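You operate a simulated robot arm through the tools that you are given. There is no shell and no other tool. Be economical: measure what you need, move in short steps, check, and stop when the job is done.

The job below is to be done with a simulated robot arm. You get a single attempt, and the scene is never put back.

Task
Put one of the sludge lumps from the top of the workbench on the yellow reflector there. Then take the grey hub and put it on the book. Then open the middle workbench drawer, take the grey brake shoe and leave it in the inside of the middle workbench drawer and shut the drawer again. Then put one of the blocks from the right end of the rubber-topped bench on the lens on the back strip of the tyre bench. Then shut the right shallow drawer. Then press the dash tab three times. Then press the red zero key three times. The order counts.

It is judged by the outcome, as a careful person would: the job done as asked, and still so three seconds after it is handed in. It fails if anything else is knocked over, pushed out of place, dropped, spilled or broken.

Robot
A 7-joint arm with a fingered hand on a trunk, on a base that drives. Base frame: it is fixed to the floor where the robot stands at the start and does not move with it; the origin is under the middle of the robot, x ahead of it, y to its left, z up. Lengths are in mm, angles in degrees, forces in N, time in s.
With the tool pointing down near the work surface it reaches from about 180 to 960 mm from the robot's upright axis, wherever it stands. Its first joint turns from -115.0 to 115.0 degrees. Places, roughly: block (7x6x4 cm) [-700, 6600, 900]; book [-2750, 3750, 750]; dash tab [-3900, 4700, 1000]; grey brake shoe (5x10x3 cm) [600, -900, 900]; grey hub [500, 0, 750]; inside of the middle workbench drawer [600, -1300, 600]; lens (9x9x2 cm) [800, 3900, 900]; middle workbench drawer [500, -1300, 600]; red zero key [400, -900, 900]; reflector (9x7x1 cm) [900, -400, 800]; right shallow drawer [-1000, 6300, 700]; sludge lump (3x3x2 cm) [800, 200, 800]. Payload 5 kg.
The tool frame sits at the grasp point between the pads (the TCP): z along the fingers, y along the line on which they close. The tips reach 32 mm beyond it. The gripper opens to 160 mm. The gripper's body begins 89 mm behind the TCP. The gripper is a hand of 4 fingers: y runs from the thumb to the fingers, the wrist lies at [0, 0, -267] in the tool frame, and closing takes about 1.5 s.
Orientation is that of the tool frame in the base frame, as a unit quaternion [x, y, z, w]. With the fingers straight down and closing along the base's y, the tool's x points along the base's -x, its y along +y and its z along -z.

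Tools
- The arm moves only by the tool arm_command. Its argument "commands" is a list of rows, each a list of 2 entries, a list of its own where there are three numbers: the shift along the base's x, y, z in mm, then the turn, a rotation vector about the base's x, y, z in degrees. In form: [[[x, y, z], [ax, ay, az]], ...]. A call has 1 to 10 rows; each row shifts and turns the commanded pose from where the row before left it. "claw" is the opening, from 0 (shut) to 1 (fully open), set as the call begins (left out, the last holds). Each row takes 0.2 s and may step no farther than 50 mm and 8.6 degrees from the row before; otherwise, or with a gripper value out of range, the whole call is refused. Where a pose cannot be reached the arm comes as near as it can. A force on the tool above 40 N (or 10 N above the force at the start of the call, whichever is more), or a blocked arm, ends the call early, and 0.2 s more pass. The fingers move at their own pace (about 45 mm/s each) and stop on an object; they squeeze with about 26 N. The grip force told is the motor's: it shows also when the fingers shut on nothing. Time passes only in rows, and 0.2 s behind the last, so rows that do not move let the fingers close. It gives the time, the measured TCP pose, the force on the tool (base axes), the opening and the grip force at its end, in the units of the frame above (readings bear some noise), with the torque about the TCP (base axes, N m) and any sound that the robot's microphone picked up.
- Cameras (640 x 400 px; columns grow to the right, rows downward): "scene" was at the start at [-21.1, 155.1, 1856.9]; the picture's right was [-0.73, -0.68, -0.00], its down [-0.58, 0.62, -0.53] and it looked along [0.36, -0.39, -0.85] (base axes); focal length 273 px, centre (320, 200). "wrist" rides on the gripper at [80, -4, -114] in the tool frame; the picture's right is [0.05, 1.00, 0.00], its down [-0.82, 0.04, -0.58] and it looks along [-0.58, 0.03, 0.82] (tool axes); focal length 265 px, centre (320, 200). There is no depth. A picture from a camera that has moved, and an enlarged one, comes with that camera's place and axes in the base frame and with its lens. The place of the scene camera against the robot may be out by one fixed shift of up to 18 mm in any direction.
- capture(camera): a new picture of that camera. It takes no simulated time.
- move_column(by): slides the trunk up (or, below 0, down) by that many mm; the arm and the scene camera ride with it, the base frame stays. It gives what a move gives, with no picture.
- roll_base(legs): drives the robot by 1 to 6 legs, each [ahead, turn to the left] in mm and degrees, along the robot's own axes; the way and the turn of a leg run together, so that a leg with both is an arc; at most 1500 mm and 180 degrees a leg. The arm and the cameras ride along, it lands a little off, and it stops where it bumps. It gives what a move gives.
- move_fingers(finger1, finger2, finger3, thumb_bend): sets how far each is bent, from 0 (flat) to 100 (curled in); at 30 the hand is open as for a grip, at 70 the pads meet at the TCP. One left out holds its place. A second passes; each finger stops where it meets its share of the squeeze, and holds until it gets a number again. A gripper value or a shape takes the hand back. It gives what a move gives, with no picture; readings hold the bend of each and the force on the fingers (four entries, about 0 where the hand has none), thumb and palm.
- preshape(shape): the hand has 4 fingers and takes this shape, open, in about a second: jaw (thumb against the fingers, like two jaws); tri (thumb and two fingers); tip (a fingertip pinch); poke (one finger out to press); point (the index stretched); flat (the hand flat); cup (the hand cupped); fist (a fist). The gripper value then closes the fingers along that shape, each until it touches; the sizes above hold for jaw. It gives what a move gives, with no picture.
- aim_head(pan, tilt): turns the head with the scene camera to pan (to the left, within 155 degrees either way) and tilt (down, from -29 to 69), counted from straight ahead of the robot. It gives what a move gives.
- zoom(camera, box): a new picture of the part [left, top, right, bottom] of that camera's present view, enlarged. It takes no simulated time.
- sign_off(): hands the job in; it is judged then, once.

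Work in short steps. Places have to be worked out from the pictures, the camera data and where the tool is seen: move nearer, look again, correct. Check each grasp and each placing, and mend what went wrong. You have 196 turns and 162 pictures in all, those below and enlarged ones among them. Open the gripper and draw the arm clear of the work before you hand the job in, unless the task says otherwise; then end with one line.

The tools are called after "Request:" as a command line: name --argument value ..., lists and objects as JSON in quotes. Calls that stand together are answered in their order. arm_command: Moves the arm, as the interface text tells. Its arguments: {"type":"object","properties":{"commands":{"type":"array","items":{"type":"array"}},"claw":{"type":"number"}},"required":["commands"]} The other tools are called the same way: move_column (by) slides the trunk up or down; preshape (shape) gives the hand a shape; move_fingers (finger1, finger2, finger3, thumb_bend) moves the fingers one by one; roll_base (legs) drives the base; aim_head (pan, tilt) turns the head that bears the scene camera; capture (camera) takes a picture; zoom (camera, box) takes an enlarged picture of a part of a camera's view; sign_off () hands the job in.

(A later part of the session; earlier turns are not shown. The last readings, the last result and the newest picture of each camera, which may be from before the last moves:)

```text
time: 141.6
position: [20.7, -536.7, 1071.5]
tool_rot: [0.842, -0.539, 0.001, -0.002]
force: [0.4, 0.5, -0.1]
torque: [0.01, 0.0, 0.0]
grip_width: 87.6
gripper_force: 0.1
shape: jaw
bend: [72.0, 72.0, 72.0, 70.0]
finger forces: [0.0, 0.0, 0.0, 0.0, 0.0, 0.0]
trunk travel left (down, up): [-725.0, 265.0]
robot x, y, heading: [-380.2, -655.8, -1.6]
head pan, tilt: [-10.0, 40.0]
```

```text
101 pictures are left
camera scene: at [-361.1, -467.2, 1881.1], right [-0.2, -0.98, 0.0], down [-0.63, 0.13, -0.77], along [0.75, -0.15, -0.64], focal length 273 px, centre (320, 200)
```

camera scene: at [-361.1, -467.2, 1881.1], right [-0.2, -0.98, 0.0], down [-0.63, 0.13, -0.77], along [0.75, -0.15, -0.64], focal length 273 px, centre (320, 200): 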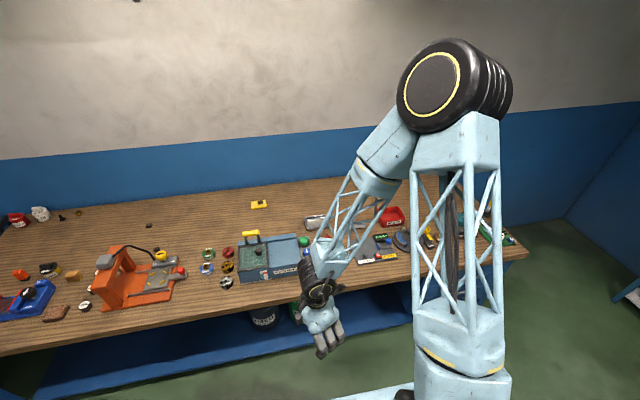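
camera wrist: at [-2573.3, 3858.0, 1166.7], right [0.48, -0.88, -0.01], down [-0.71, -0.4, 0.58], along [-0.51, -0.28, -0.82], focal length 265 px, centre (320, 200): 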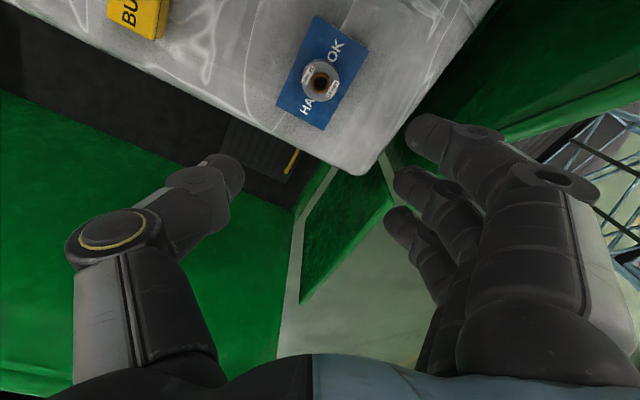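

Shift to y≈-1100 to see the drawers.

Request:
roll_base --legs '[[0, -88.5], [450, 0], [0, 90]]'

Request:
aim_head --pan -15 --tilt 45

Request:
capture --camera "scene"

```text
time: 152.3
position: [15.2, -979.0, 1071.7]
tool_rot: [0.847, -0.532, 0.002, -0.002]
force: [0.1, -0.1, 0.9]
torque: [-0.01, 0.02, 0.02]
grip_width: 87.7
gripper_force: 0.1
shape: jaw
bend: [72.0, 72.0, 72.0, 70.0]
finger forces: [0.0, 0.0, 0.0, 0.1, 0.0, 0.1]
trunk travel left (down, up): [-725.0, 265.0]
robot x, y, heading: [-386.5, -1108.2, -0.7]
head pan, tilt: [-10.0, 40.0]
```

```text
time: 153.0
position: [15.6, -978.5, 1071.5]
tool_rot: [0.847, -0.531, 0.003, -0.002]
force: [0.1, 0.5, -0.5]
torque: [-0.01, -0.01, -0.01]
grip_width: 87.5
gripper_force: 0.0
shape: jaw
bend: [72.0, 72.0, 72.0, 70.0]
finger forces: [0.0, 0.1, 0.0, 0.1, 0.1, 0.0]
trunk travel left (down, up): [-725.0, 265.0]
robot x, y, heading: [-386.2, -1111.2, -0.3]
head pan, tilt: [-15.0, 45.0]
```

```text
100 pictures are left
camera scene: at [-372.9, -923.3, 1873.8], right [-0.27, -0.96, 0.0], down [-0.68, 0.19, -0.71], along [0.68, -0.19, -0.71], focal length 273 px, centre (320, 200)
```

scene: 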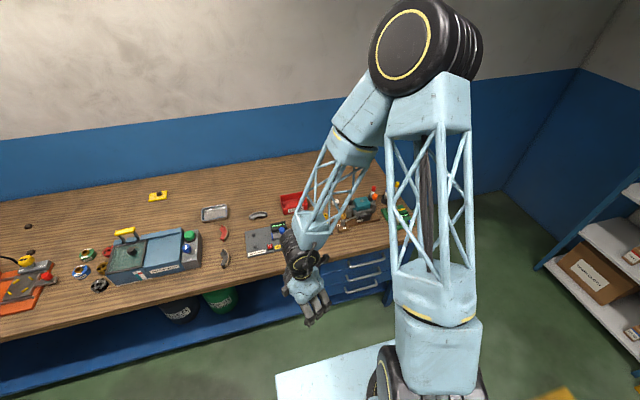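

Request:
zoom --camera "scene" --box '[190, 180, 430, 310]'

Request:
zoom --camera "scene" --box '[320, 240, 410, 310]'

Request:
capture --camera "wrist"

```text
2.67 times, centred on (310, 245) of scene
camera zoom: at [-372.9, -923.3, 1873.8], right [-0.27, -0.96, 0.0], down [-0.68, 0.19, -0.71], along [0.68, -0.19, -0.71], focal length 729 px, centre (347, 80)
```

zoom: 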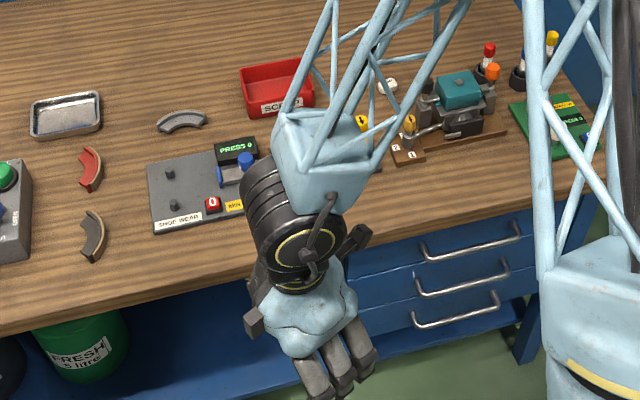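

```text
5.71 times, centred on (365, 275) of scene
camera zoom: at [-372.9, -923.3, 1873.8], right [-0.27, -0.96, 0.0], down [-0.68, 0.19, -0.71], along [0.68, -0.19, -0.71], focal length 1562 px, centre (63, -229)
```

zoom: 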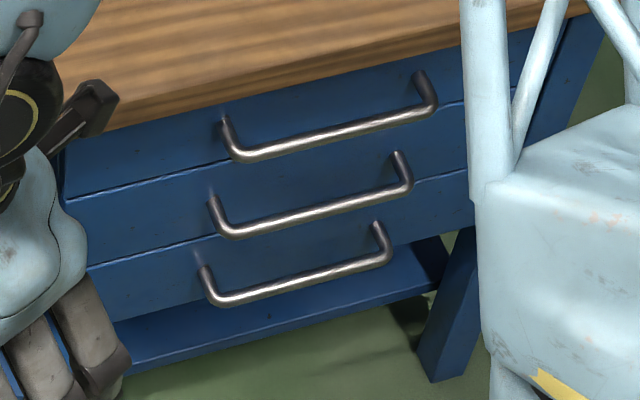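

```text
97 pictures are left
camera wrist: at [52.0, -1051.2, 1186.2], right [-0.88, -0.48, -0.01], down [-0.4, 0.71, 0.58], along [-0.27, 0.51, -0.82], focal length 265 px, centre (320, 200)
```

wrist: 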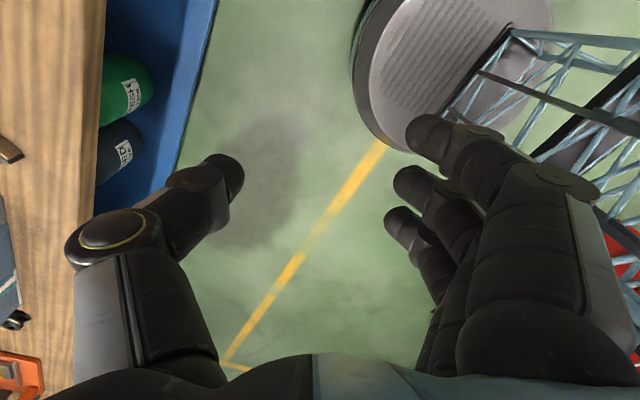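

Grey shoe is near (595,-885); the middle handle bar is about (265,-1350, ~600). Back off to x≈-560, then turn the hand horizontal (fingers forward, thumb up).

Request:
roll_base --legs '[[-170, 0]]'

Request:
arm_command --commands '[[[0, -30, 0], [0, 0, -6.5]], [[0, -40, 0], [0, 0, -6.5]], [[0, -40, 0], [0, 0, -6.5]], [[0, -40, 0], [0, 0, -6.5]], [[0, -40, 0], [0, -8, 0]], [[0, -40, 0], [0, -8, 0]], [[0, 0, 0], [0, -8, 0]], [[0, 0, 0], [0, -8, 0]], [[0, 0, 0], [0, -8, 0]]]'

Request:
arm_command --commands '[[[0, 0, 0], [0, -8.4, 0]], [[0, 0, 0], [0, -8.4, 0]], [[0, 0, 0], [0, -8.4, 0]], [[0, 0, 0], [0, -8.4, 0]], [[0, 0, 0], [0, -8.4, 0]], [[0, 0, 0], [0, -8, 0]]]'

Request:
capture --camera "scene"

```text
time: 154.4
position: [-156.2, -977.8, 1071.1]
tool_rot: [0.847, -0.531, 0.002, -0.003]
force: [-1.3, 0.9, 1.1]
torque: [0.0, -0.03, 0.02]
grip_width: 87.5
gripper_force: 0.1
shape: jaw
bend: [72.0, 72.0, 72.0, 70.0]
finger forces: [0.0, 0.0, 0.0, 0.0, 0.0, 0.1]
trunk travel left (down, up): [-725.0, 265.0]
robot x, y, heading: [-554.6, -1104.3, -0.3]
head pan, tilt: [-15.0, 45.0]
```

```text
time: 156.4
position: [-12.8, -1244.2, 1044.1]
tool_rot: [-0.663, 0.664, -0.243, 0.246]
force: [-1.8, -6.0, -0.3]
torque: [0.43, -0.11, 0.38]
grip_width: 87.7
gripper_force: 0.1
shape: jaw
bend: [72.0, 72.0, 72.0, 70.0]
finger forces: [0.0, 0.0, 0.0, 0.0, 0.0, 0.0]
out of reach, approached as far as the arm can: row 1, 2, 3, 5, 6, 7, 8, 9
trunk travel left (down, up): [-725.0, 265.0]
robot x, y, heading: [-553.1, -1104.0, -0.6]
head pan, tilt: [-15.0, 45.0]
```

```text
time: 157.8
position: [0.6, -1249.7, 1038.1]
tool_rot: [-0.497, 0.499, -0.5, 0.503]
force: [0.1, -0.2, -1.1]
torque: [-0.02, 0.02, 0.0]
grip_width: 87.8
gripper_force: 0.2
shape: jaw
bend: [72.0, 72.0, 72.0, 70.0]
finger forces: [0.1, 0.1, 0.1, 0.1, 0.0, 0.1]
out of reach, approached as far as the arm can: row 1, 2
trunk travel left (down, up): [-725.0, 265.0]
robot x, y, heading: [-553.7, -1107.5, -0.4]
head pan, tilt: [-15.0, 45.0]
```

```text
96 pictures are left
camera scene: at [-543.5, -922.5, 1874.0], right [-0.27, -0.96, 0.0], down [-0.68, 0.19, -0.71], along [0.68, -0.19, -0.71], focal length 273 px, centre (320, 200)
```

scene: 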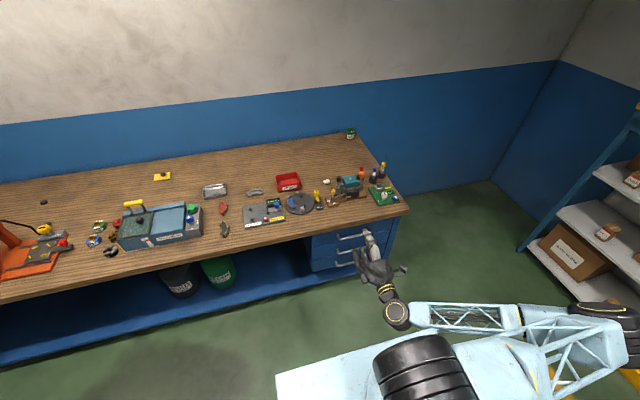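

Hand is horizontal now, and the view is clear. Zoom in on the bench right end and drawers.

Request:
zoom --camera "scene" --box '[195, 160, 415, 280]'

Request:
move_column --by -420

Request:
capture --camera "wrist"

Request:
capture --camera "scene"

```text
2.91 times, centred on (305, 220) of scene
camera zoom: at [-543.5, -922.5, 1874.0], right [-0.27, -0.96, 0.0], down [-0.68, 0.19, -0.71], along [0.68, -0.19, -0.71], focal length 795 px, centre (364, 142)
```

zoom: 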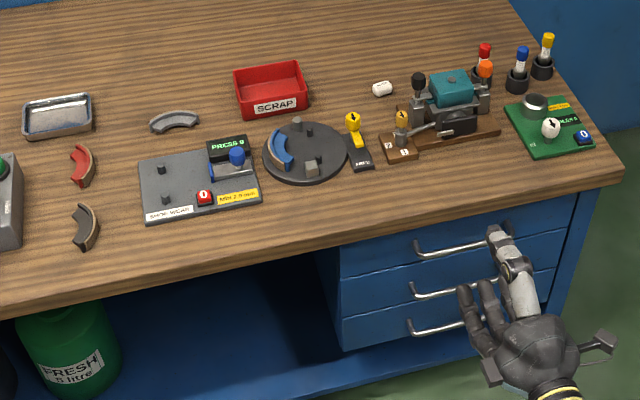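

```text
refused: -420 is not a number from -400 to 400
```

```text
94 pictures are left
camera wrist: at [-115.5, -1331.4, 1041.6], right [0.01, -0.05, -1.0], down [-0.58, 0.82, -0.04], along [0.82, 0.58, -0.02], focal length 265 px, centre (320, 200)
```

wrist: 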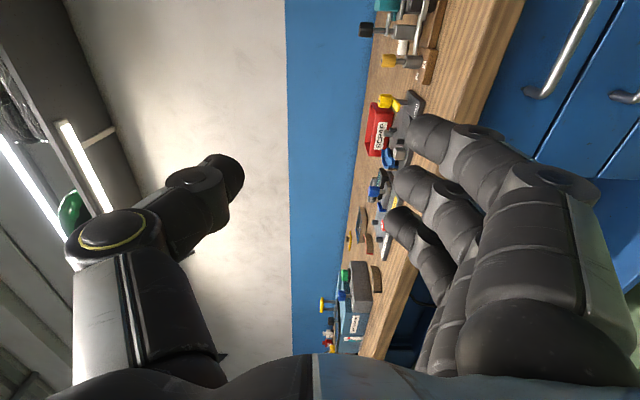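

```text
93 pictures are left
camera scene: at [-543.5, -922.5, 1874.0], right [-0.27, -0.96, 0.0], down [-0.68, 0.19, -0.71], along [0.68, -0.19, -0.71], focal length 273 px, centre (320, 200)
```

scene: 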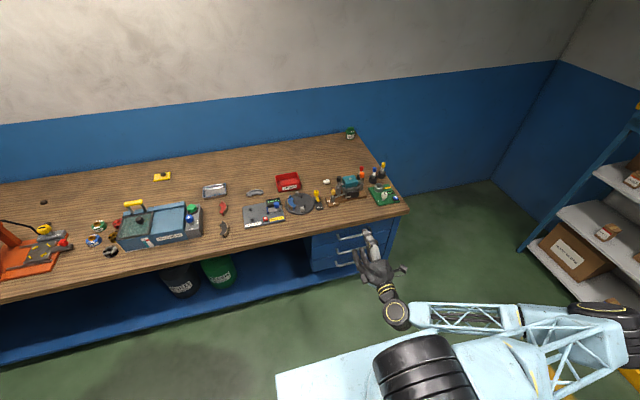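

Lower the trunk 400.

Request:
move_column --by -400

Request:
capture --camera "wrist"

```text
time: 161.7
position: [0.7, -1250.9, 638.2]
tool_rot: [-0.498, 0.499, -0.5, 0.503]
force: [-0.3, -0.9, 0.9]
torque: [-0.02, -0.01, -0.01]
grip_width: 87.9
gripper_force: 0.1
shape: jaw
bend: [72.0, 72.0, 72.0, 70.0]
finger forces: [0.0, 0.1, 0.1, 0.0, 0.1, 0.0]
trunk travel left (down, up): [-325.0, 665.0]
robot x, y, heading: [-554.5, -1105.2, -0.4]
head pan, tilt: [-15.0, 45.0]
```

```text
92 pictures are left
camera wrist: at [-115.4, -1331.2, 641.5], right [0.01, -0.05, -1.0], down [-0.58, 0.82, -0.04], along [0.82, 0.58, -0.02], focal length 265 px, centre (320, 200)
```

wrist: 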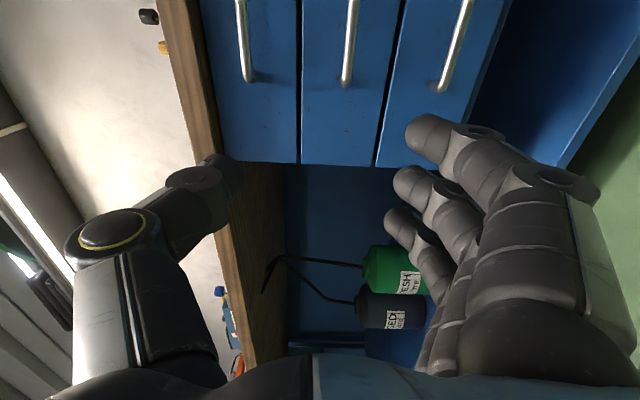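

Middle bar: about (265,-1345,605). Align y and z first, then look.

Request:
arm_command --commands '[[[0, -45, -16], [0, 0, 0]], [[0, -45, -16], [0, 0, 0]], [[40, 0, 0], [0, 0, 0]], [[40, 0, 0], [0, 0, 0]]]'

Request:
capture --camera "wrist"

```text
time: 162.7
position: [80.7, -1340.0, 604.5]
tool_rot: [-0.497, 0.5, -0.501, 0.502]
force: [0.1, -0.2, 0.2]
torque: [0.0, 0.0, -0.01]
grip_width: 87.9
gripper_force: 0.1
shape: jaw
bend: [72.0, 72.0, 72.0, 70.0]
finger forces: [0.1, 0.0, 0.1, 0.1, 0.0, 0.1]
trunk travel left (down, up): [-325.0, 665.0]
robot x, y, heading: [-557.8, -1105.8, -0.3]
head pan, tilt: [-15.0, 45.0]
```

```text
91 pictures are left
camera wrist: at [-36.0, -1421.3, 608.8], right [0.01, -0.05, -1.0], down [-0.58, 0.82, -0.04], along [0.82, 0.58, -0.02], focal length 265 px, centre (320, 200)
```

wrist: 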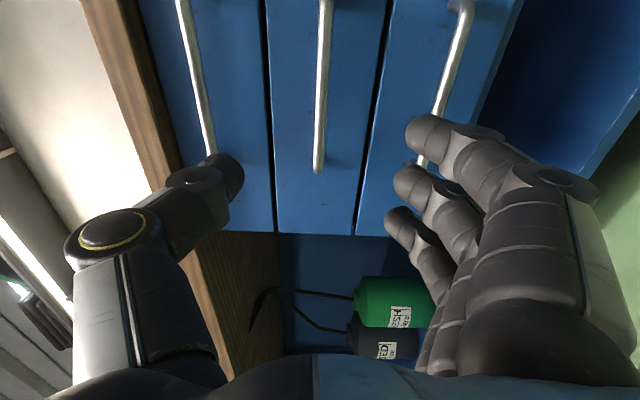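

Bar at x≈261, z≈605. Advance to x≈254.

Request:
arm_command --commands '[[[40, 0, 0], [0, 0, 0]], [[40, 0, 0], [0, 0, 0]], [[40, 0, 0], [0, 0, 0]], [[30, 0, 0], [0, 0, 0]], [[15, 0, 0], [0, 0, 0]], [[8, 0, 0], [0, 0, 0]]]'

Request:
capture --camera "wrist"

```text
time: 164.1
position: [255.0, -1339.8, 605.3]
tool_rot: [-0.498, 0.498, -0.5, 0.504]
force: [-0.1, 0.0, 0.3]
torque: [0.01, 0.04, 0.02]
grip_width: 87.7
gripper_force: 0.0
shape: jaw
bend: [72.0, 72.0, 72.0, 70.0]
finger forces: [0.0, 0.0, 0.1, 0.0, 0.0, 0.0]
trunk travel left (down, up): [-325.0, 665.0]
robot x, y, heading: [-556.6, -1105.9, -0.5]
head pan, tilt: [-15.0, 45.0]
```

```text
90 pictures are left
camera wrist: at [137.5, -1421.2, 609.6], right [0.01, -0.05, -1.0], down [-0.58, 0.81, -0.04], along [0.82, 0.58, -0.02], focal length 265 px, centre (320, 200)
```

wrist: 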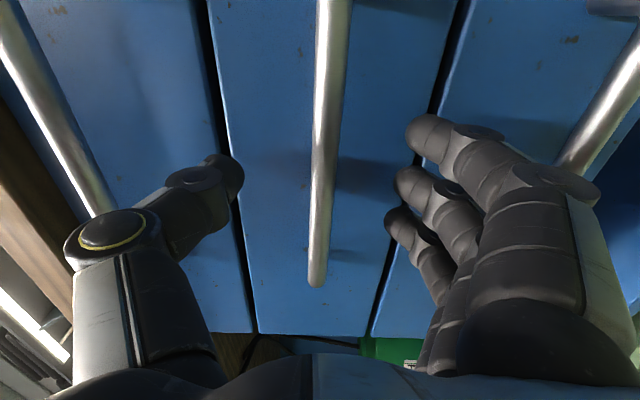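

The bar is between thumb and fingers. Close and check.

Request:
arm_command --commands '[[[0, 0, 0], [0, 0, 0]], [[0, 0, 0], [0, 0, 0]], [[0, 0, 0], [0, 0, 0]], [[0, 0, 0], [0, 0, 0]], [[0, 0, 0], [0, 0, 0]], [[0, 0, 0], [0, 0, 0]]]' --claw 0.0

Request:
arm_command --commands '[[[-15, 0, 0], [0, 0, 0]], [[-20, 0, 0], [0, 0, 0]]]'

Request:
capture --camera "wrist"

```text
time: 165.4
position: [252.1, -1340.5, 605.2]
tool_rot: [-0.498, 0.5, -0.5, 0.502]
force: [0.7, -0.4, -1.8]
torque: [-0.03, 0.04, 0.0]
grip_width: 5.8
gripper_force: 26.3
shape: jaw
bend: [71.0, 71.0, 71.0, 71.0]
finger forces: [6.6, 6.5, 6.6, 0.0, 21.4, 0.1]
trunk travel left (down, up): [-325.0, 665.0]
robot x, y, heading: [-556.5, -1105.1, -0.3]
head pan, tilt: [-15.0, 45.0]
```

```text
time: 166.1
position: [217.0, -1340.4, 605.3]
tool_rot: [-0.497, 0.5, -0.501, 0.502]
force: [-1.0, -2.2, -2.0]
torque: [0.0, 0.08, 0.01]
grip_width: 5.9
gripper_force: 25.8
shape: jaw
bend: [71.0, 71.0, 71.0, 71.0]
finger forces: [6.7, 6.5, 6.3, 0.1, 21.5, 0.0]
trunk travel left (down, up): [-325.0, 665.0]
robot x, y, heading: [-556.6, -1106.2, -0.5]
head pan, tilt: [-15.0, 45.0]
```

```text
89 pictures are left
camera wrist: at [102.2, -1421.3, 609.4], right [0.01, -0.05, -1.0], down [-0.58, 0.82, -0.04], along [0.82, 0.58, -0.02], focal length 265 px, centre (320, 200)
```

wrist: 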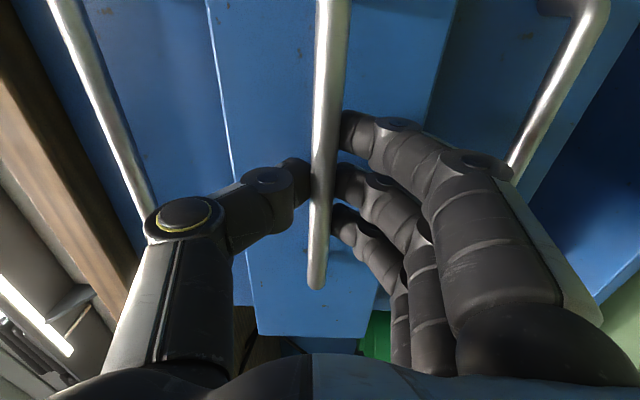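

The drawer opens smoothly. Pull 230 mm more.

Request:
arm_command --commands '[[[-30, 0, 0], [0, 0, 0]], [[-30, 0, 0], [0, 0, 0]], [[-30, 0, 0], [0, 0, 0]], [[-30, 0, 0], [0, 0, 0]], [[-30, 0, 0], [0, 0, 0]], [[-30, 0, 0], [0, 0, 0]], [[-25, 0, 0], [0, 0, 0]], [[-25, 0, 0], [0, 0, 0]]]'

Request:
capture --camera "scene"

```text
time: 167.8
position: [-13.0, -1340.2, 606.5]
tool_rot: [-0.497, 0.5, -0.501, 0.502]
force: [-1.0, -9.1, 3.9]
torque: [0.01, -0.06, -0.1]
grip_width: 5.7
gripper_force: 25.9
shape: jaw
bend: [71.0, 71.0, 71.0, 72.0]
finger forces: [5.4, 5.3, 5.2, 0.0, 19.1, 0.0]
trunk travel left (down, up): [-325.0, 665.0]
robot x, y, heading: [-556.6, -1109.6, -0.6]
head pan, tilt: [-15.0, 45.0]
```

```text
88 pictures are left
camera scene: at [-543.5, -922.7, 1473.9], right [-0.27, -0.96, 0.0], down [-0.68, 0.19, -0.71], along [0.68, -0.19, -0.71], focal length 273 px, centre (320, 200)
```

scene: 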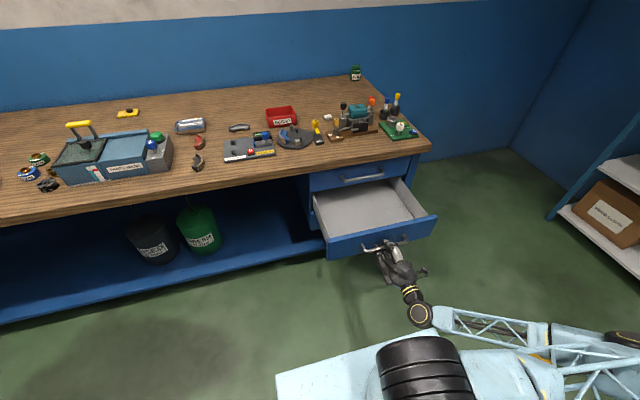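

Drawer open ~265 mm and empty. Release and back away, then raise the trunk.

Request:
arm_command --commands '[[[0, 0, 0], [0, 0, 0]], [[0, 0, 0], [0, 0, 0]], [[0, 0, 0], [0, 0, 0]], [[0, 0, 0], [0, 0, 0]], [[0, 0, 0], [0, 0, 0]], [[-25, 0, 0], [0, 0, 0]], [[-35, 0, 0], [0, 0, 0]], [[-35, 0, 0], [0, 0, 0]]]' --claw 0.55

Request:
move_column --by 400

Request:
roll_base --legs '[[-60, 0], [0, 90], [330, 0], [0, -90], [420, 0]]'

Request:
aim_head --pan -15 --tilt 50

Request:
capture --camera "scene"

```text
time: 169.7
position: [-106.8, -1338.5, 604.5]
tool_rot: [-0.499, 0.499, -0.5, 0.503]
force: [-0.1, 1.1, 0.1]
torque: [0.02, 0.0, -0.03]
grip_width: 87.5
gripper_force: 0.2
shape: jaw
bend: [72.0, 72.0, 72.0, 70.0]
finger forces: [0.1, 0.0, 0.0, 0.0, 0.0, 0.1]
trunk travel left (down, up): [-325.0, 665.0]
robot x, y, heading: [-554.0, -1104.0, -0.4]
head pan, tilt: [-15.0, 45.0]
```

```text
time: 173.5
position: [-105.3, -1339.7, 1005.3]
tool_rot: [-0.498, 0.5, -0.5, 0.502]
force: [0.6, 0.0, -0.9]
torque: [-0.02, 0.02, 0.01]
grip_width: 87.6
gripper_force: 0.1
shape: jaw
bend: [72.0, 72.0, 72.0, 70.0]
finger forces: [0.0, 0.1, 0.0, 0.0, 0.1, 0.0]
trunk travel left (down, up): [-725.0, 265.0]
robot x, y, heading: [-554.0, -1106.5, -0.6]
head pan, tilt: [-15.0, 45.0]
```

```text
time: 186.5
position: [254.2, -1014.4, 1005.0]
tool_rot: [-0.497, 0.5, -0.501, 0.502]
force: [-0.4, -0.3, 0.4]
torque: [0.04, 0.0, -0.04]
grip_width: 87.1
gripper_force: 0.0
shape: jaw
bend: [72.0, 72.0, 72.0, 70.0]
finger forces: [0.0, 0.0, 0.0, 0.1, 0.0, 0.0]
trunk travel left (down, up): [-725.0, 265.0]
robot x, y, heading: [-195.2, -784.5, -0.7]
head pan, tilt: [-15.0, 45.0]
```

```text
time: 187.1
position: [253.7, -1014.8, 1005.5]
tool_rot: [-0.498, 0.5, -0.501, 0.502]
force: [-0.6, 0.1, 0.2]
torque: [-0.01, 0.01, 0.02]
grip_width: 87.2
gripper_force: 0.0
shape: jaw
bend: [72.0, 72.0, 72.0, 70.0]
finger forces: [0.0, 0.0, 0.0, 0.0, 0.0, 0.0]
trunk travel left (down, up): [-725.0, 265.0]
robot x, y, heading: [-197.7, -777.5, -0.5]
head pan, tilt: [-15.0, 50.0]
```

```text
87 pictures are left
camera scene: at [-185.9, -595.5, 1866.9], right [-0.27, -0.96, 0.0], down [-0.74, 0.21, -0.64], along [0.62, -0.17, -0.77], focal length 273 px, centre (320, 200)
```

scene: 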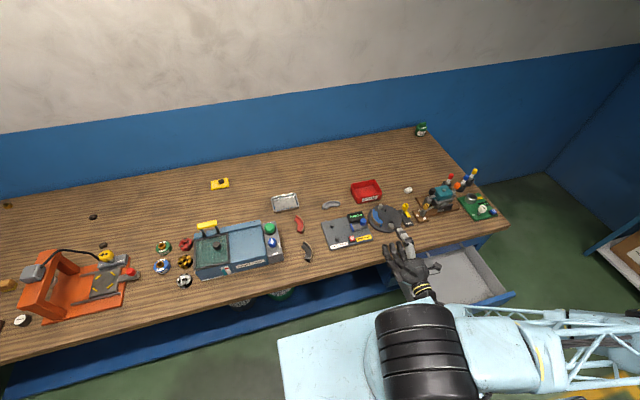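

Shoe ~ (594,-877). Rotate the hand back to pointing down while moving toward it at z≈1060.

Request:
arm_command --commands '[[[10, 10, 15], [0, 8.4, 0]], [[10, 10, 15], [0, 8.4, 0]], [[10, 10, 15], [0, 8.4, 0]], [[10, 10, 15], [0, 8.4, 0]], [[10, 10, 0], [0, 8.4, 0]], [[20, 10, 0], [0, 8.4, 0]], [[20, 10, 0], [0, 8.4, 0]], [[20, 10, 0], [0, 8.4, 0]], [[20, 10, 0], [0, 8.4, 0]], [[20, 10, 0], [0, 8.4, 0]]]'

Request:
arm_command --commands '[[[30, 5, 0], [0, 6, 0]], [[40, 5, 0], [0, 0, 0]], [[40, 5, 0], [0, 0, 0]], [[40, 0, 0], [0, 0, 0]]]'

Request:
capture --camera "wrist"

```text
time: 189.5
position: [337.9, -1102.5, 1028.2]
tool_rot: [-0.538, 0.837, -0.007, 0.097]
force: [-0.1, 0.0, -0.1]
torque: [-0.02, 0.01, -0.01]
grip_width: 88.0
gripper_force: 0.1
shape: jaw
bend: [72.0, 72.0, 72.0, 70.0]
finger forces: [0.1, 0.0, 0.0, 0.1, 0.0, 0.0]
out of reach, approached as far as the arm can: row 3, 4
trunk travel left (down, up): [-725.0, 265.0]
robot x, y, heading: [-193.6, -777.6, -0.6]
head pan, tilt: [-15.0, 50.0]
stopped in row 10: the arm was blocked; the commanded pose is now the measured one
```

```text
time: 190.5
position: [490.0, -1089.0, 1026.5]
tool_rot: [-0.537, 0.841, 0.021, 0.052]
force: [0.4, 1.5, -0.3]
torque: [0.01, 0.03, -0.03]
grip_width: 87.4
gripper_force: 0.1
shape: jaw
bend: [72.0, 72.0, 72.0, 70.0]
finger forces: [0.1, 0.1, 0.0, 0.0, 0.0, 0.0]
trunk travel left (down, up): [-725.0, 265.0]
robot x, y, heading: [-193.9, -783.5, -0.9]
head pan, tilt: [-15.0, 50.0]
```

```text
86 pictures are left
camera wrist: at [450.8, -1174.3, 1132.2], right [-0.93, 0.37, -0.02], down [0.26, 0.7, 0.67], along [0.27, 0.61, -0.75], focal length 265 px, centre (320, 200)
```

wrist: 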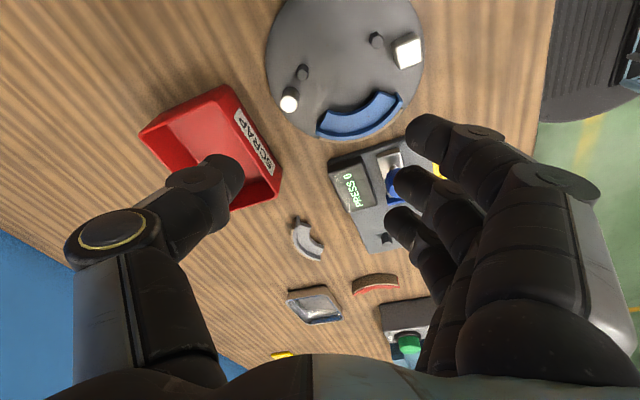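

Fix the tilt and yaw, moving toward the shoe.

Request:
arm_command --commands '[[[0, 0, 0], [-5.2, 3.7, 0]], [[15, 30, 0], [0, 0, 8]], [[15, 30, 0], [0, 0, 8]], [[15, 30, 0], [0, 0, 7]], [[15, 30, 0], [0, 0, 0]], [[15, 30, 0], [0, 0, 0]]]'

Request:
capture --camera "wrist"

```text
time: 191.9
position: [564.6, -938.0, 1028.0]
tool_rot: [-0.696, 0.718, 0.002, 0.001]
force: [0.2, -1.0, -0.2]
torque: [-0.02, -0.01, -0.02]
grip_width: 87.7
gripper_force: 0.1
shape: jaw
bend: [72.0, 72.0, 72.0, 70.0]
finger forces: [0.1, 0.1, 0.0, 0.0, 0.0, 0.1]
trunk travel left (down, up): [-725.0, 265.0]
robot x, y, heading: [-192.6, -782.8, -0.3]
head pan, tilt: [-15.0, 50.0]
```

```text
85 pictures are left
camera wrist: at [563.9, -1019.2, 1142.5], right [-1.0, -0.02, 0.0], down [-0.02, 0.81, 0.58], along [-0.01, 0.58, -0.81], focal length 265 px, centre (320, 200)
```

wrist: 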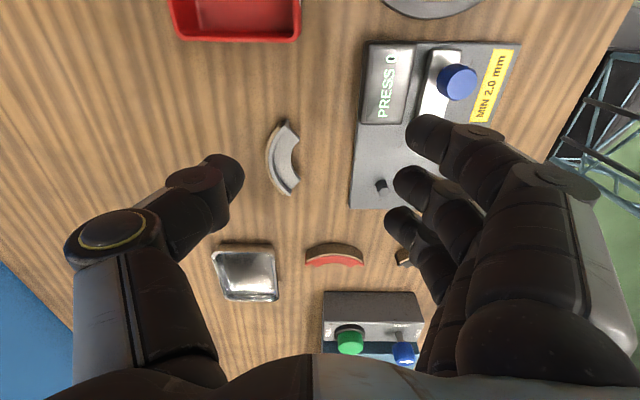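

Shoe centre ≈ (609,-880). Move above and descend to z≈930.

Request:
arm_command --commands '[[[22, 29, 0], [0, 0, 0]], [[21, 29, -10], [0, 0, 0]], [[0, 0, -45], [0, 0, 0]], [[0, 0, -43], [0, 0, 0]]]'

Request:
capture --camera "wrist"

```text
time: 192.9
position: [607.7, -880.2, 930.2]
tool_rot: [-0.696, 0.718, 0.001, 0.001]
force: [0.6, 0.4, 0.0]
torque: [0.01, 0.02, 0.0]
grip_width: 87.6
gripper_force: 0.0
shape: jaw
bend: [72.0, 72.0, 72.0, 70.0]
finger forces: [0.1, 0.1, 0.1, 0.0, 0.0, 0.1]
trunk travel left (down, up): [-725.0, 265.0]
robot x, y, heading: [-192.1, -776.9, -0.9]
head pan, tilt: [-15.0, 50.0]
```

```text
84 pictures are left
camera wrist: at [607.7, -961.8, 1043.3], right [-1.0, -0.02, 0.0], down [-0.02, 0.81, 0.58], along [-0.01, 0.58, -0.81], focal length 265 px, centre (320, 200)
```

wrist: 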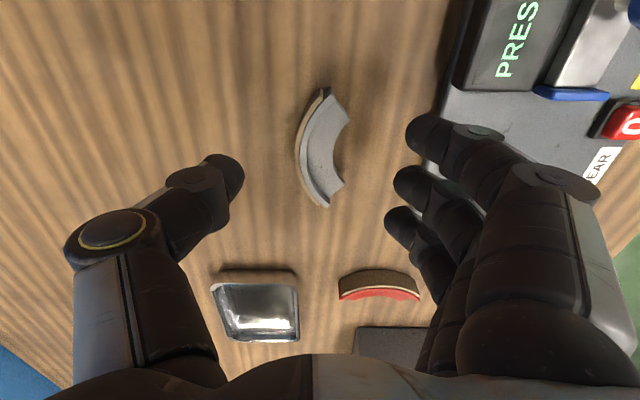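

Aligned. Narrow to ~64 mm to clear the gauge plate and descend to z≈885.

Request:
arm_command --commands '[[[0, -2, 0], [0, 0, 0]], [[0, 0, 0], [0, 0, 0]], [[0, 0, -20], [0, 0, 0]], [[0, 0, -15], [0, 0, 0]], [[0, 0, -9], [0, 0, 0]]]' --claw 0.4

Request:
capture --camera "wrist"

```text
time: 194.1
position: [605.9, -882.3, 885.3]
tool_rot: [-0.695, 0.719, 0.0, 0.001]
force: [-0.5, 0.7, 0.1]
torque: [0.0, 0.01, -0.01]
grip_width: 64.6
gripper_force: 0.0
shape: jaw
bend: [73.0, 73.0, 73.0, 70.0]
finger forces: [0.0, 0.0, 0.0, 0.0, 0.0, 0.0]
trunk travel left (down, up): [-725.0, 265.0]
robot x, y, heading: [-193.2, -777.9, -0.9]
head pan, tilt: [-15.0, 50.0]
```

```text
83 pictures are left
camera wrist: at [606.7, -964.7, 1000.0], right [-1.0, -0.02, 0.0], down [-0.02, 0.81, 0.58], along [-0.01, 0.58, -0.81], focal length 265 px, centre (320, 200)
```

wrist: 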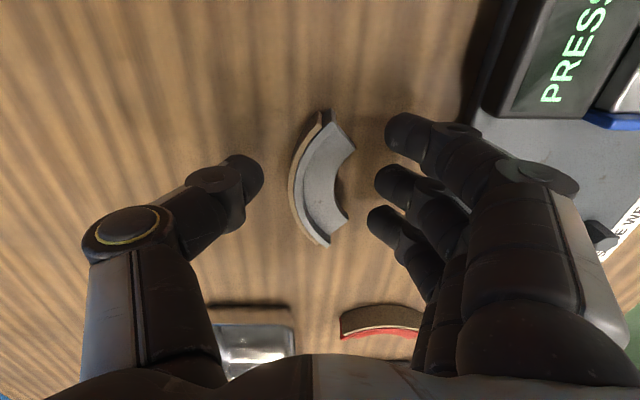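

Lower 5 mm and close.

Request:
arm_command --commands '[[[0, 0, -5], [0, 0, 0]], [[0, 0, 0], [0, 0, 0]], [[0, 0, 0], [0, 0, 0]], [[0, 0, 0], [0, 0, 0]], [[0, 0, 0], [0, 0, 0]], [[0, 0, 0], [0, 0, 0]], [[0, 0, 0], [0, 0, 0]]]' --claw 0.0

Request:
arm_command --commands '[[[0, 0, 20], [0, 0, 0]], [[0, 0, 40], [0, 0, 0]], [[0, 0, 45], [0, 0, 0]], [[0, 0, 45], [0, 0, 0]]]'

Request:
capture --camera "wrist"

```text
time: 195.7
position: [607.3, -883.1, 879.6]
tool_rot: [-0.695, 0.719, 0.0, 0.001]
force: [-0.3, 0.2, -1.0]
torque: [-0.02, -0.01, 0.0]
grip_width: 26.4
gripper_force: 26.4
shape: jaw
bend: [72.0, 72.0, 72.0, 70.0]
finger forces: [6.6, 7.3, 7.3, 0.0, 22.4, 0.0]
trunk travel left (down, up): [-725.0, 265.0]
robot x, y, heading: [-193.6, -783.4, -0.7]
head pan, tilt: [-15.0, 50.0]
```

```text
time: 196.7
position: [606.1, -882.5, 1031.4]
tool_rot: [-0.696, 0.718, 0.002, 0.001]
force: [0.6, 0.2, -2.0]
torque: [-0.06, -0.02, -0.01]
grip_width: 25.8
gripper_force: 26.1
shape: jaw
bend: [72.0, 72.0, 72.0, 70.0]
finger forces: [6.6, 7.5, 7.4, 0.0, 22.4, 0.1]
trunk travel left (down, up): [-725.0, 265.0]
robot x, y, heading: [-195.6, -779.3, -0.6]
head pan, tilt: [-15.0, 50.0]
```

```text
82 pictures are left
camera wrist: at [606.0, -964.1, 1146.2], right [-1.0, -0.02, 0.0], down [-0.02, 0.81, 0.58], along [-0.01, 0.58, -0.81], focal length 265 px, centre (320, 200)
```

wrist: 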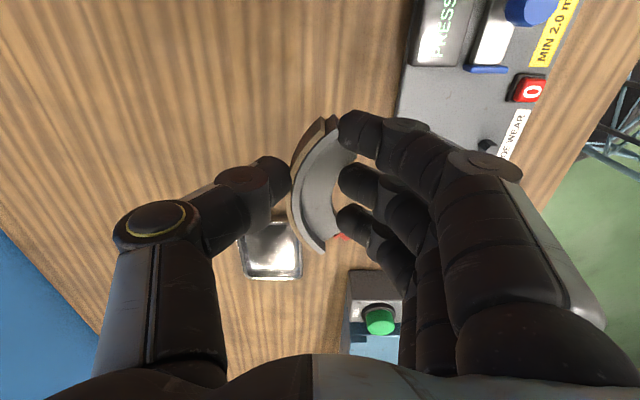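

Shoe held. Carry toward the open drawer (150,-1345), yawing along with the swing.

Request:
arm_command --commands '[[[-33, -25, 5], [0, 0, -4]], [[-33, -30, 5], [0, 0, -6]], [[-33, -33, 0], [0, 0, -6]], [[-33, -33, 0], [0, 0, -6]], [[-33, -33, 0], [0, 0, -6]], [[-33, -33, 0], [0, 0, -6]], [[-33, -33, 0], [0, 0, -6]]]'

Request:
arm_command --commands '[[[-33, -33, 0], [0, 0, -6]], [[-33, -33, 0], [0, 0, -6]], [[-33, -35, 0], [0, 0, -6]], [[-33, -35, 0], [0, 0, 0]], [[-33, -35, 0], [0, 0, 0]], [[-33, -35, 0], [0, 0, 0]], [[-27, -35, 0], [0, 0, 0]]]'

Request:
capture --camera "wrist"

Request:
capture --camera "scene"

```text
time: 198.3
position: [373.5, -1103.6, 1040.8]
tool_rot: [-0.407, 0.914, 0.001, 0.002]
force: [-0.2, -0.2, -1.8]
torque: [0.06, 0.03, 0.0]
grip_width: 26.0
gripper_force: 25.9
shape: jaw
bend: [72.0, 72.0, 72.0, 70.0]
finger forces: [6.8, 7.7, 7.2, 0.0, 22.3, 0.0]
trunk travel left (down, up): [-725.0, 265.0]
robot x, y, heading: [-192.9, -784.5, -0.5]
head pan, tilt: [-15.0, 50.0]
```

```text
time: 199.9
position: [149.8, -1345.6, 1039.3]
tool_rot: [-0.26, 0.966, 0.002, 0.003]
force: [0.2, -0.8, -1.4]
torque: [-0.01, -0.03, 0.01]
grip_width: 26.0
gripper_force: 26.1
shape: jaw
bend: [72.0, 72.0, 72.0, 70.0]
finger forces: [6.6, 7.8, 7.3, 0.0, 22.3, 0.0]
trunk travel left (down, up): [-725.0, 265.0]
robot x, y, heading: [-192.7, -778.0, -0.6]
head pan, tilt: [-15.0, 50.0]
```

```text
81 pictures are left
camera wrist: at [80.4, -1390.8, 1154.0], right [-0.55, 0.84, 0.0], down [0.68, 0.44, 0.58], along [0.49, 0.32, -0.81], focal length 265 px, centre (320, 200)
```

wrist: 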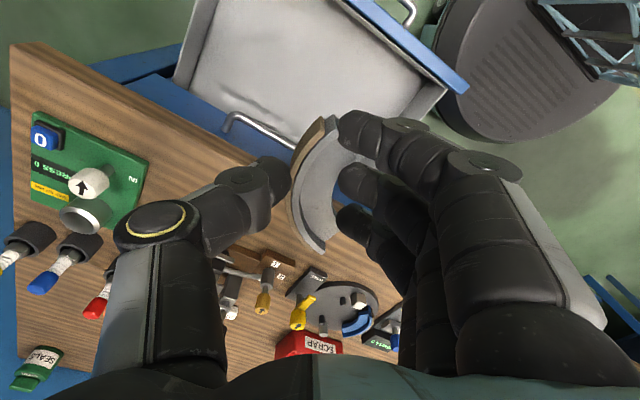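

```text
80 pictures are left
camera scene: at [-186.3, -597.1, 1867.1], right [-0.27, -0.96, 0.0], down [-0.74, 0.21, -0.64], along [0.62, -0.17, -0.77], focal length 273 px, centre (320, 200)
```

scene: 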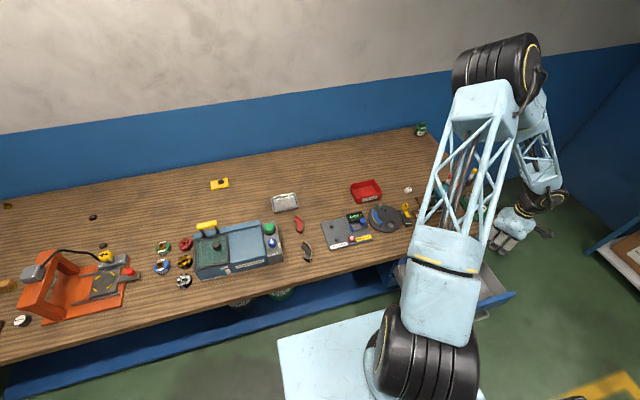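

To avoid the arm's elbow striking the bench when lowering, back the robot off to (-620,-1110) and reach forward from there.

Request:
roll_base --legs '[[-430, 0], [0, -90], [330, 0], [0, 90]]'

Request:
arm_command --commands '[[[30, 25, 0], [0, 0, 5]], [[35, 25, 0], [0, 0, 5]], [[35, 25, 0], [0, 0, 5]], [[35, 25, 0], [0, 0, 5]], [[35, 25, 0], [0, 0, 5]], [[35, 25, 0], [0, 0, 5]], [[35, 25, 0], [0, 0, 5]], [[35, 25, 0], [0, 0, 5]], [[35, 25, 0], [0, 0, 0]], [[35, 25, 0], [0, 0, 0]]]'

Request:
capture --camera "scene"

```text
time: 212.4
position: [-293.3, -1676.0, 1041.0]
tool_rot: [-0.252, 0.968, 0.001, 0.002]
force: [0.0, 0.4, -2.0]
torque: [-0.02, 0.05, 0.0]
grip_width: 25.2
gripper_force: 25.9
shape: jaw
bend: [72.0, 72.0, 72.0, 70.0]
finger forces: [5.7, 6.0, 6.2, 0.1, 21.6, 0.1]
trunk travel left (down, up): [-725.0, 265.0]
robot x, y, heading: [-626.4, -1107.2, -1.7]
head pan, tilt: [-15.0, 50.0]
```

```text
time: 214.6
position: [52.6, -1425.2, 1039.7]
tool_rot: [-0.569, 0.822, 0.001, 0.002]
force: [0.9, -0.6, -2.1]
torque: [-0.06, -0.01, -0.05]
grip_width: 25.5
gripper_force: 25.7
shape: jaw
bend: [72.0, 72.0, 72.0, 70.0]
finger forces: [5.9, 6.3, 6.2, 0.0, 21.7, 0.0]
trunk travel left (down, up): [-725.0, 265.0]
robot x, y, heading: [-628.5, -1108.5, -1.5]
head pan, tilt: [-15.0, 50.0]
```

```text
79 pictures are left
camera scene: at [-615.4, -919.8, 1866.7], right [-0.29, -0.96, 0.0], down [-0.73, 0.22, -0.64], along [0.62, -0.18, -0.77], focal length 273 px, centre (320, 200)
```

scene: 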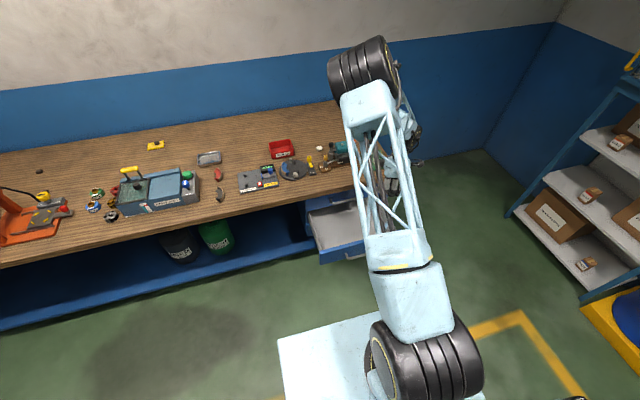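

Move over the drawer centre and lower the trunk 300.

Request:
arm_command --commands '[[[29, 24, 0], [0, 0, 5]], [[29, 24, 0], [0, 0, 5]], [[29, 24, 0], [0, 0, 5]]]'

Request:
move_column --by -300

Request:
capture --camera "wrist"

```text
time: 215.4
position: [138.1, -1352.7, 1038.4]
tool_rot: [-0.67, 0.742, 0.002, 0.001]
force: [-0.6, -1.3, -1.5]
torque: [-0.05, 0.02, -0.02]
grip_width: 25.4
gripper_force: 26.3
shape: jaw
bend: [72.0, 72.0, 72.0, 70.0]
finger forces: [6.0, 6.5, 6.2, 0.0, 21.7, 0.1]
trunk travel left (down, up): [-725.0, 265.0]
robot x, y, heading: [-629.7, -1105.9, -1.4]
head pan, tilt: [-15.0, 50.0]
```

```text
time: 218.4
position: [138.9, -1353.7, 739.2]
tool_rot: [-0.671, 0.742, 0.001, 0.001]
force: [0.6, -0.3, -1.1]
torque: [-0.05, -0.02, 0.0]
grip_width: 25.6
gripper_force: 26.0
shape: jaw
bend: [72.0, 72.0, 72.0, 70.0]
finger forces: [6.0, 6.5, 6.4, 0.0, 21.7, 0.0]
trunk travel left (down, up): [-425.0, 565.0]
robot x, y, heading: [-630.7, -1104.7, -1.6]
head pan, tilt: [-15.0, 50.0]
```

```text
78 pictures are left
camera wrist: at [132.5, -1436.1, 854.3], right [-1.0, 0.05, 0.0], down [0.04, 0.81, 0.58], along [0.03, 0.58, -0.81], focal length 265 px, centre (320, 200)
```

wrist: 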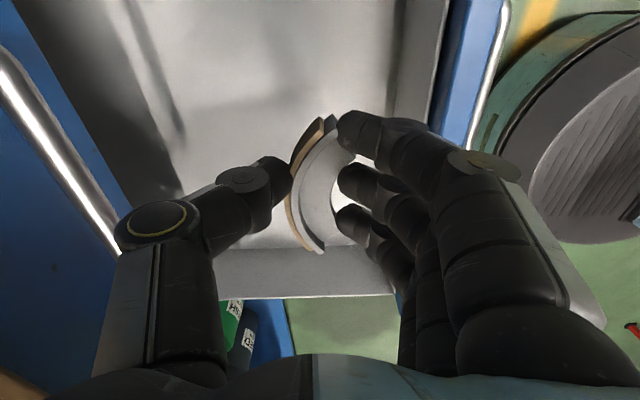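

Inside view is good. Shift +15 x for finger clearance and descend to z≈640.

Request:
arm_command --commands '[[[15, 0, 0], [0, 0, 0]], [[0, 0, -30], [0, 0, 0]], [[0, 0, -30], [0, 0, 0]], [[0, 0, -30], [0, 0, 0]]]'

Request:
capture --camera "wrist"

Request:
capture --camera "scene"

```text
time: 219.4
position: [152.3, -1354.1, 650.1]
tool_rot: [-0.67, 0.742, 0.002, 0.002]
force: [0.4, 0.8, -1.0]
torque: [0.01, -0.01, 0.03]
grip_width: 25.5
gripper_force: 26.0
shape: jaw
bend: [72.0, 72.0, 72.0, 70.0]
finger forces: [6.0, 6.7, 6.6, 0.1, 21.6, 0.0]
trunk travel left (down, up): [-425.0, 565.0]
robot x, y, heading: [-632.5, -1108.0, -1.4]
head pan, tilt: [-15.0, 50.0]
```

```text
77 pictures are left
camera wrist: at [146.9, -1435.3, 765.2], right [-1.0, 0.05, 0.0], down [0.04, 0.81, 0.58], along [0.03, 0.58, -0.81], focal length 265 px, centre (320, 200)
```

wrist: 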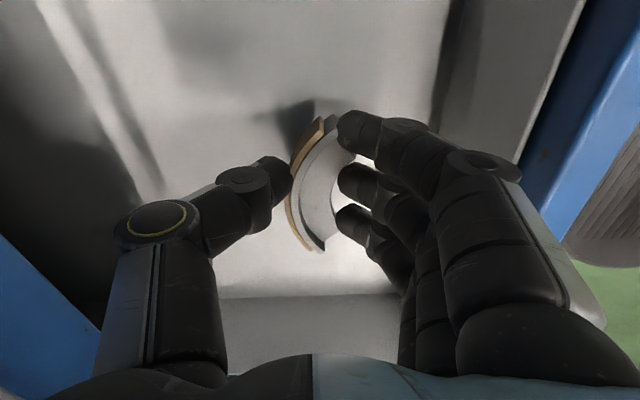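

```text
76 pictures are left
camera scene: at [-616.1, -920.9, 1566.9], right [-0.29, -0.96, 0.0], down [-0.73, 0.22, -0.64], along [0.62, -0.18, -0.77], focal length 273 px, centre (320, 200)
```

scene: 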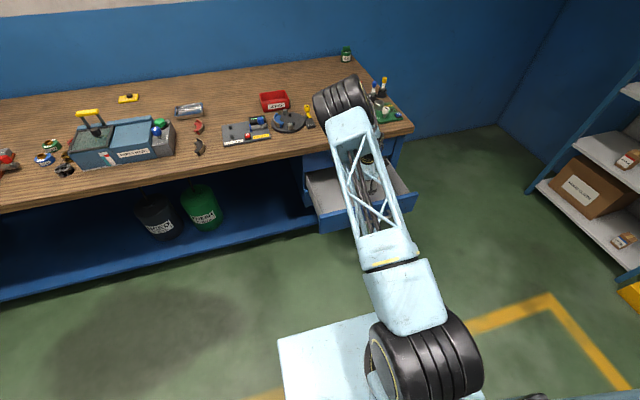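

Clear so far. Continue down slowly.

Request:
arm_command --commands '[[[0, 0, -15], [0, 0, 0]], [[0, 0, -10], [0, 0, 0]]]'

Request:
arm_command --commands '[[[0, 0, -5], [0, 0, 0]], [[0, 0, -4], [0, 0, 0]]]'

Request:
arm_command --commands '[[[0, 0, -4], [0, 0, 0]], [[0, 0, -2], [0, 0, 0]]]'

Request:
capture --camera "wrist"

```text
time: 220.0
position: [152.4, -1354.1, 624.4]
tool_rot: [-0.67, 0.742, 0.002, 0.001]
force: [-1.1, -0.4, -1.4]
torque: [0.01, 0.0, -0.01]
grip_width: 25.3
gripper_force: 25.8
shape: jaw
bend: [72.0, 72.0, 72.0, 70.0]
finger forces: [6.0, 6.7, 6.5, 0.1, 21.5, 0.1]
trunk travel left (down, up): [-425.0, 565.0]
robot x, y, heading: [-622.4, -1109.1, -1.9]
head pan, tilt: [-15.0, 50.0]
```

```text
time: 220.6
position: [152.8, -1355.1, 615.6]
tool_rot: [-0.671, 0.742, 0.0, 0.001]
force: [0.4, 0.2, -2.0]
torque: [-0.02, 0.01, 0.02]
grip_width: 25.5
gripper_force: 25.7
shape: jaw
bend: [72.0, 72.0, 72.0, 70.0]
finger forces: [6.0, 6.7, 6.5, 0.0, 21.5, 0.0]
trunk travel left (down, up): [-425.0, 565.0]
robot x, y, heading: [-625.8, -1105.0, -1.7]
head pan, tilt: [-15.0, 50.0]
```

```text
time: 221.2
position: [153.3, -1354.0, 608.8]
tool_rot: [-0.671, 0.742, 0.002, 0.001]
force: [-0.3, -0.2, -2.1]
torque: [-0.02, -0.02, 0.01]
grip_width: 25.4
gripper_force: 26.0
shape: jaw
bend: [72.0, 72.0, 72.0, 70.0]
finger forces: [6.0, 6.8, 6.5, 0.0, 21.5, 0.0]
trunk travel left (down, up): [-425.0, 565.0]
robot x, y, heading: [-629.0, -1105.8, -1.5]
head pan, tilt: [-15.0, 50.0]
```

```text
75 pictures are left
camera wrist: at [147.5, -1436.1, 724.0], right [-1.0, 0.05, 0.0], down [0.04, 0.81, 0.58], along [0.03, 0.58, -0.81], focal length 265 px, centre (320, 200)
```

wrist: 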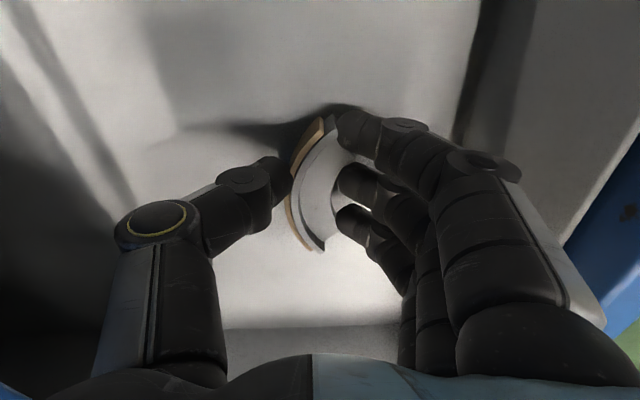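

Still above the floor (shadow offset). Continue in small steps.

Request:
arm_command --commands '[[[0, 0, -4], [0, 0, 0]], [[0, 0, -3], [0, 0, 0]]]'

Request:
arm_command --commands '[[[0, 0, -3], [0, 0, 0]], [[0, 0, -2], [0, 0, 0]]]'

Request:
arm_command --commands '[[[0, 0, -2], [0, 0, 0]], [[0, 0, -2], [0, 0, 0]]]'

Request:
capture --camera "wrist"

```text
time: 221.8
position: [153.8, -1354.1, 602.7]
tool_rot: [-0.67, 0.742, 0.002, 0.001]
force: [0.1, -0.7, -2.0]
torque: [0.0, 0.0, 0.02]
grip_width: 25.5
gripper_force: 26.2
shape: jaw
bend: [72.0, 72.0, 72.0, 70.0]
finger forces: [6.0, 6.8, 6.5, 0.0, 21.4, 0.0]
trunk travel left (down, up): [-425.0, 565.0]
robot x, y, heading: [-626.0, -1105.5, -1.6]
head pan, tilt: [-15.0, 50.0]
```

```text
time: 222.4
position: [153.9, -1356.0, 598.1]
tool_rot: [-0.671, 0.742, 0.0, 0.002]
force: [0.2, 0.3, -2.4]
torque: [-0.03, 0.01, 0.0]
grip_width: 25.5
gripper_force: 26.3
shape: jaw
bend: [72.0, 72.0, 72.0, 70.0]
finger forces: [6.0, 6.8, 6.6, 0.0, 21.5, 0.1]
trunk travel left (down, up): [-425.0, 565.0]
robot x, y, heading: [-629.7, -1108.1, -1.5]
head pan, tilt: [-15.0, 50.0]
```

```text
time: 223.0
position: [153.5, -1355.9, 594.6]
tool_rot: [-0.67, 0.742, 0.002, 0.001]
force: [0.1, 0.3, 3.6]
torque: [0.06, 0.11, 0.01]
grip_width: 25.7
gripper_force: 26.0
shape: jaw
bend: [72.0, 72.0, 73.0, 70.0]
finger forces: [6.0, 7.3, 7.1, 0.0, 22.6, 0.0]
trunk travel left (down, up): [-425.0, 565.0]
robot x, y, heading: [-627.6, -1106.7, -1.5]
head pan, tilt: [-15.0, 50.0]
```

```text
74 pictures are left
camera wrist: at [147.8, -1436.4, 709.1], right [-1.0, 0.05, 0.0], down [0.04, 0.81, 0.58], along [0.03, 0.58, -0.81], focal length 265 px, centre (320, 200)
```

wrist: 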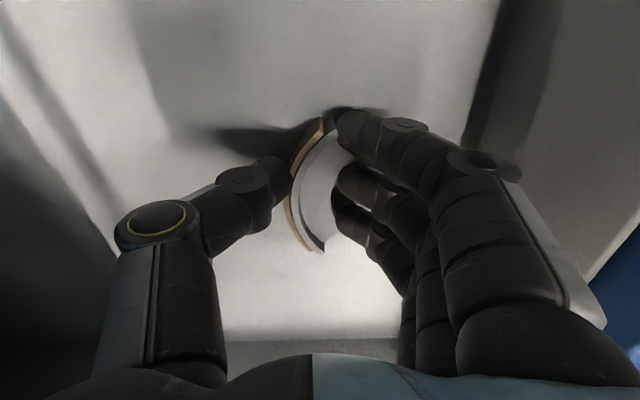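

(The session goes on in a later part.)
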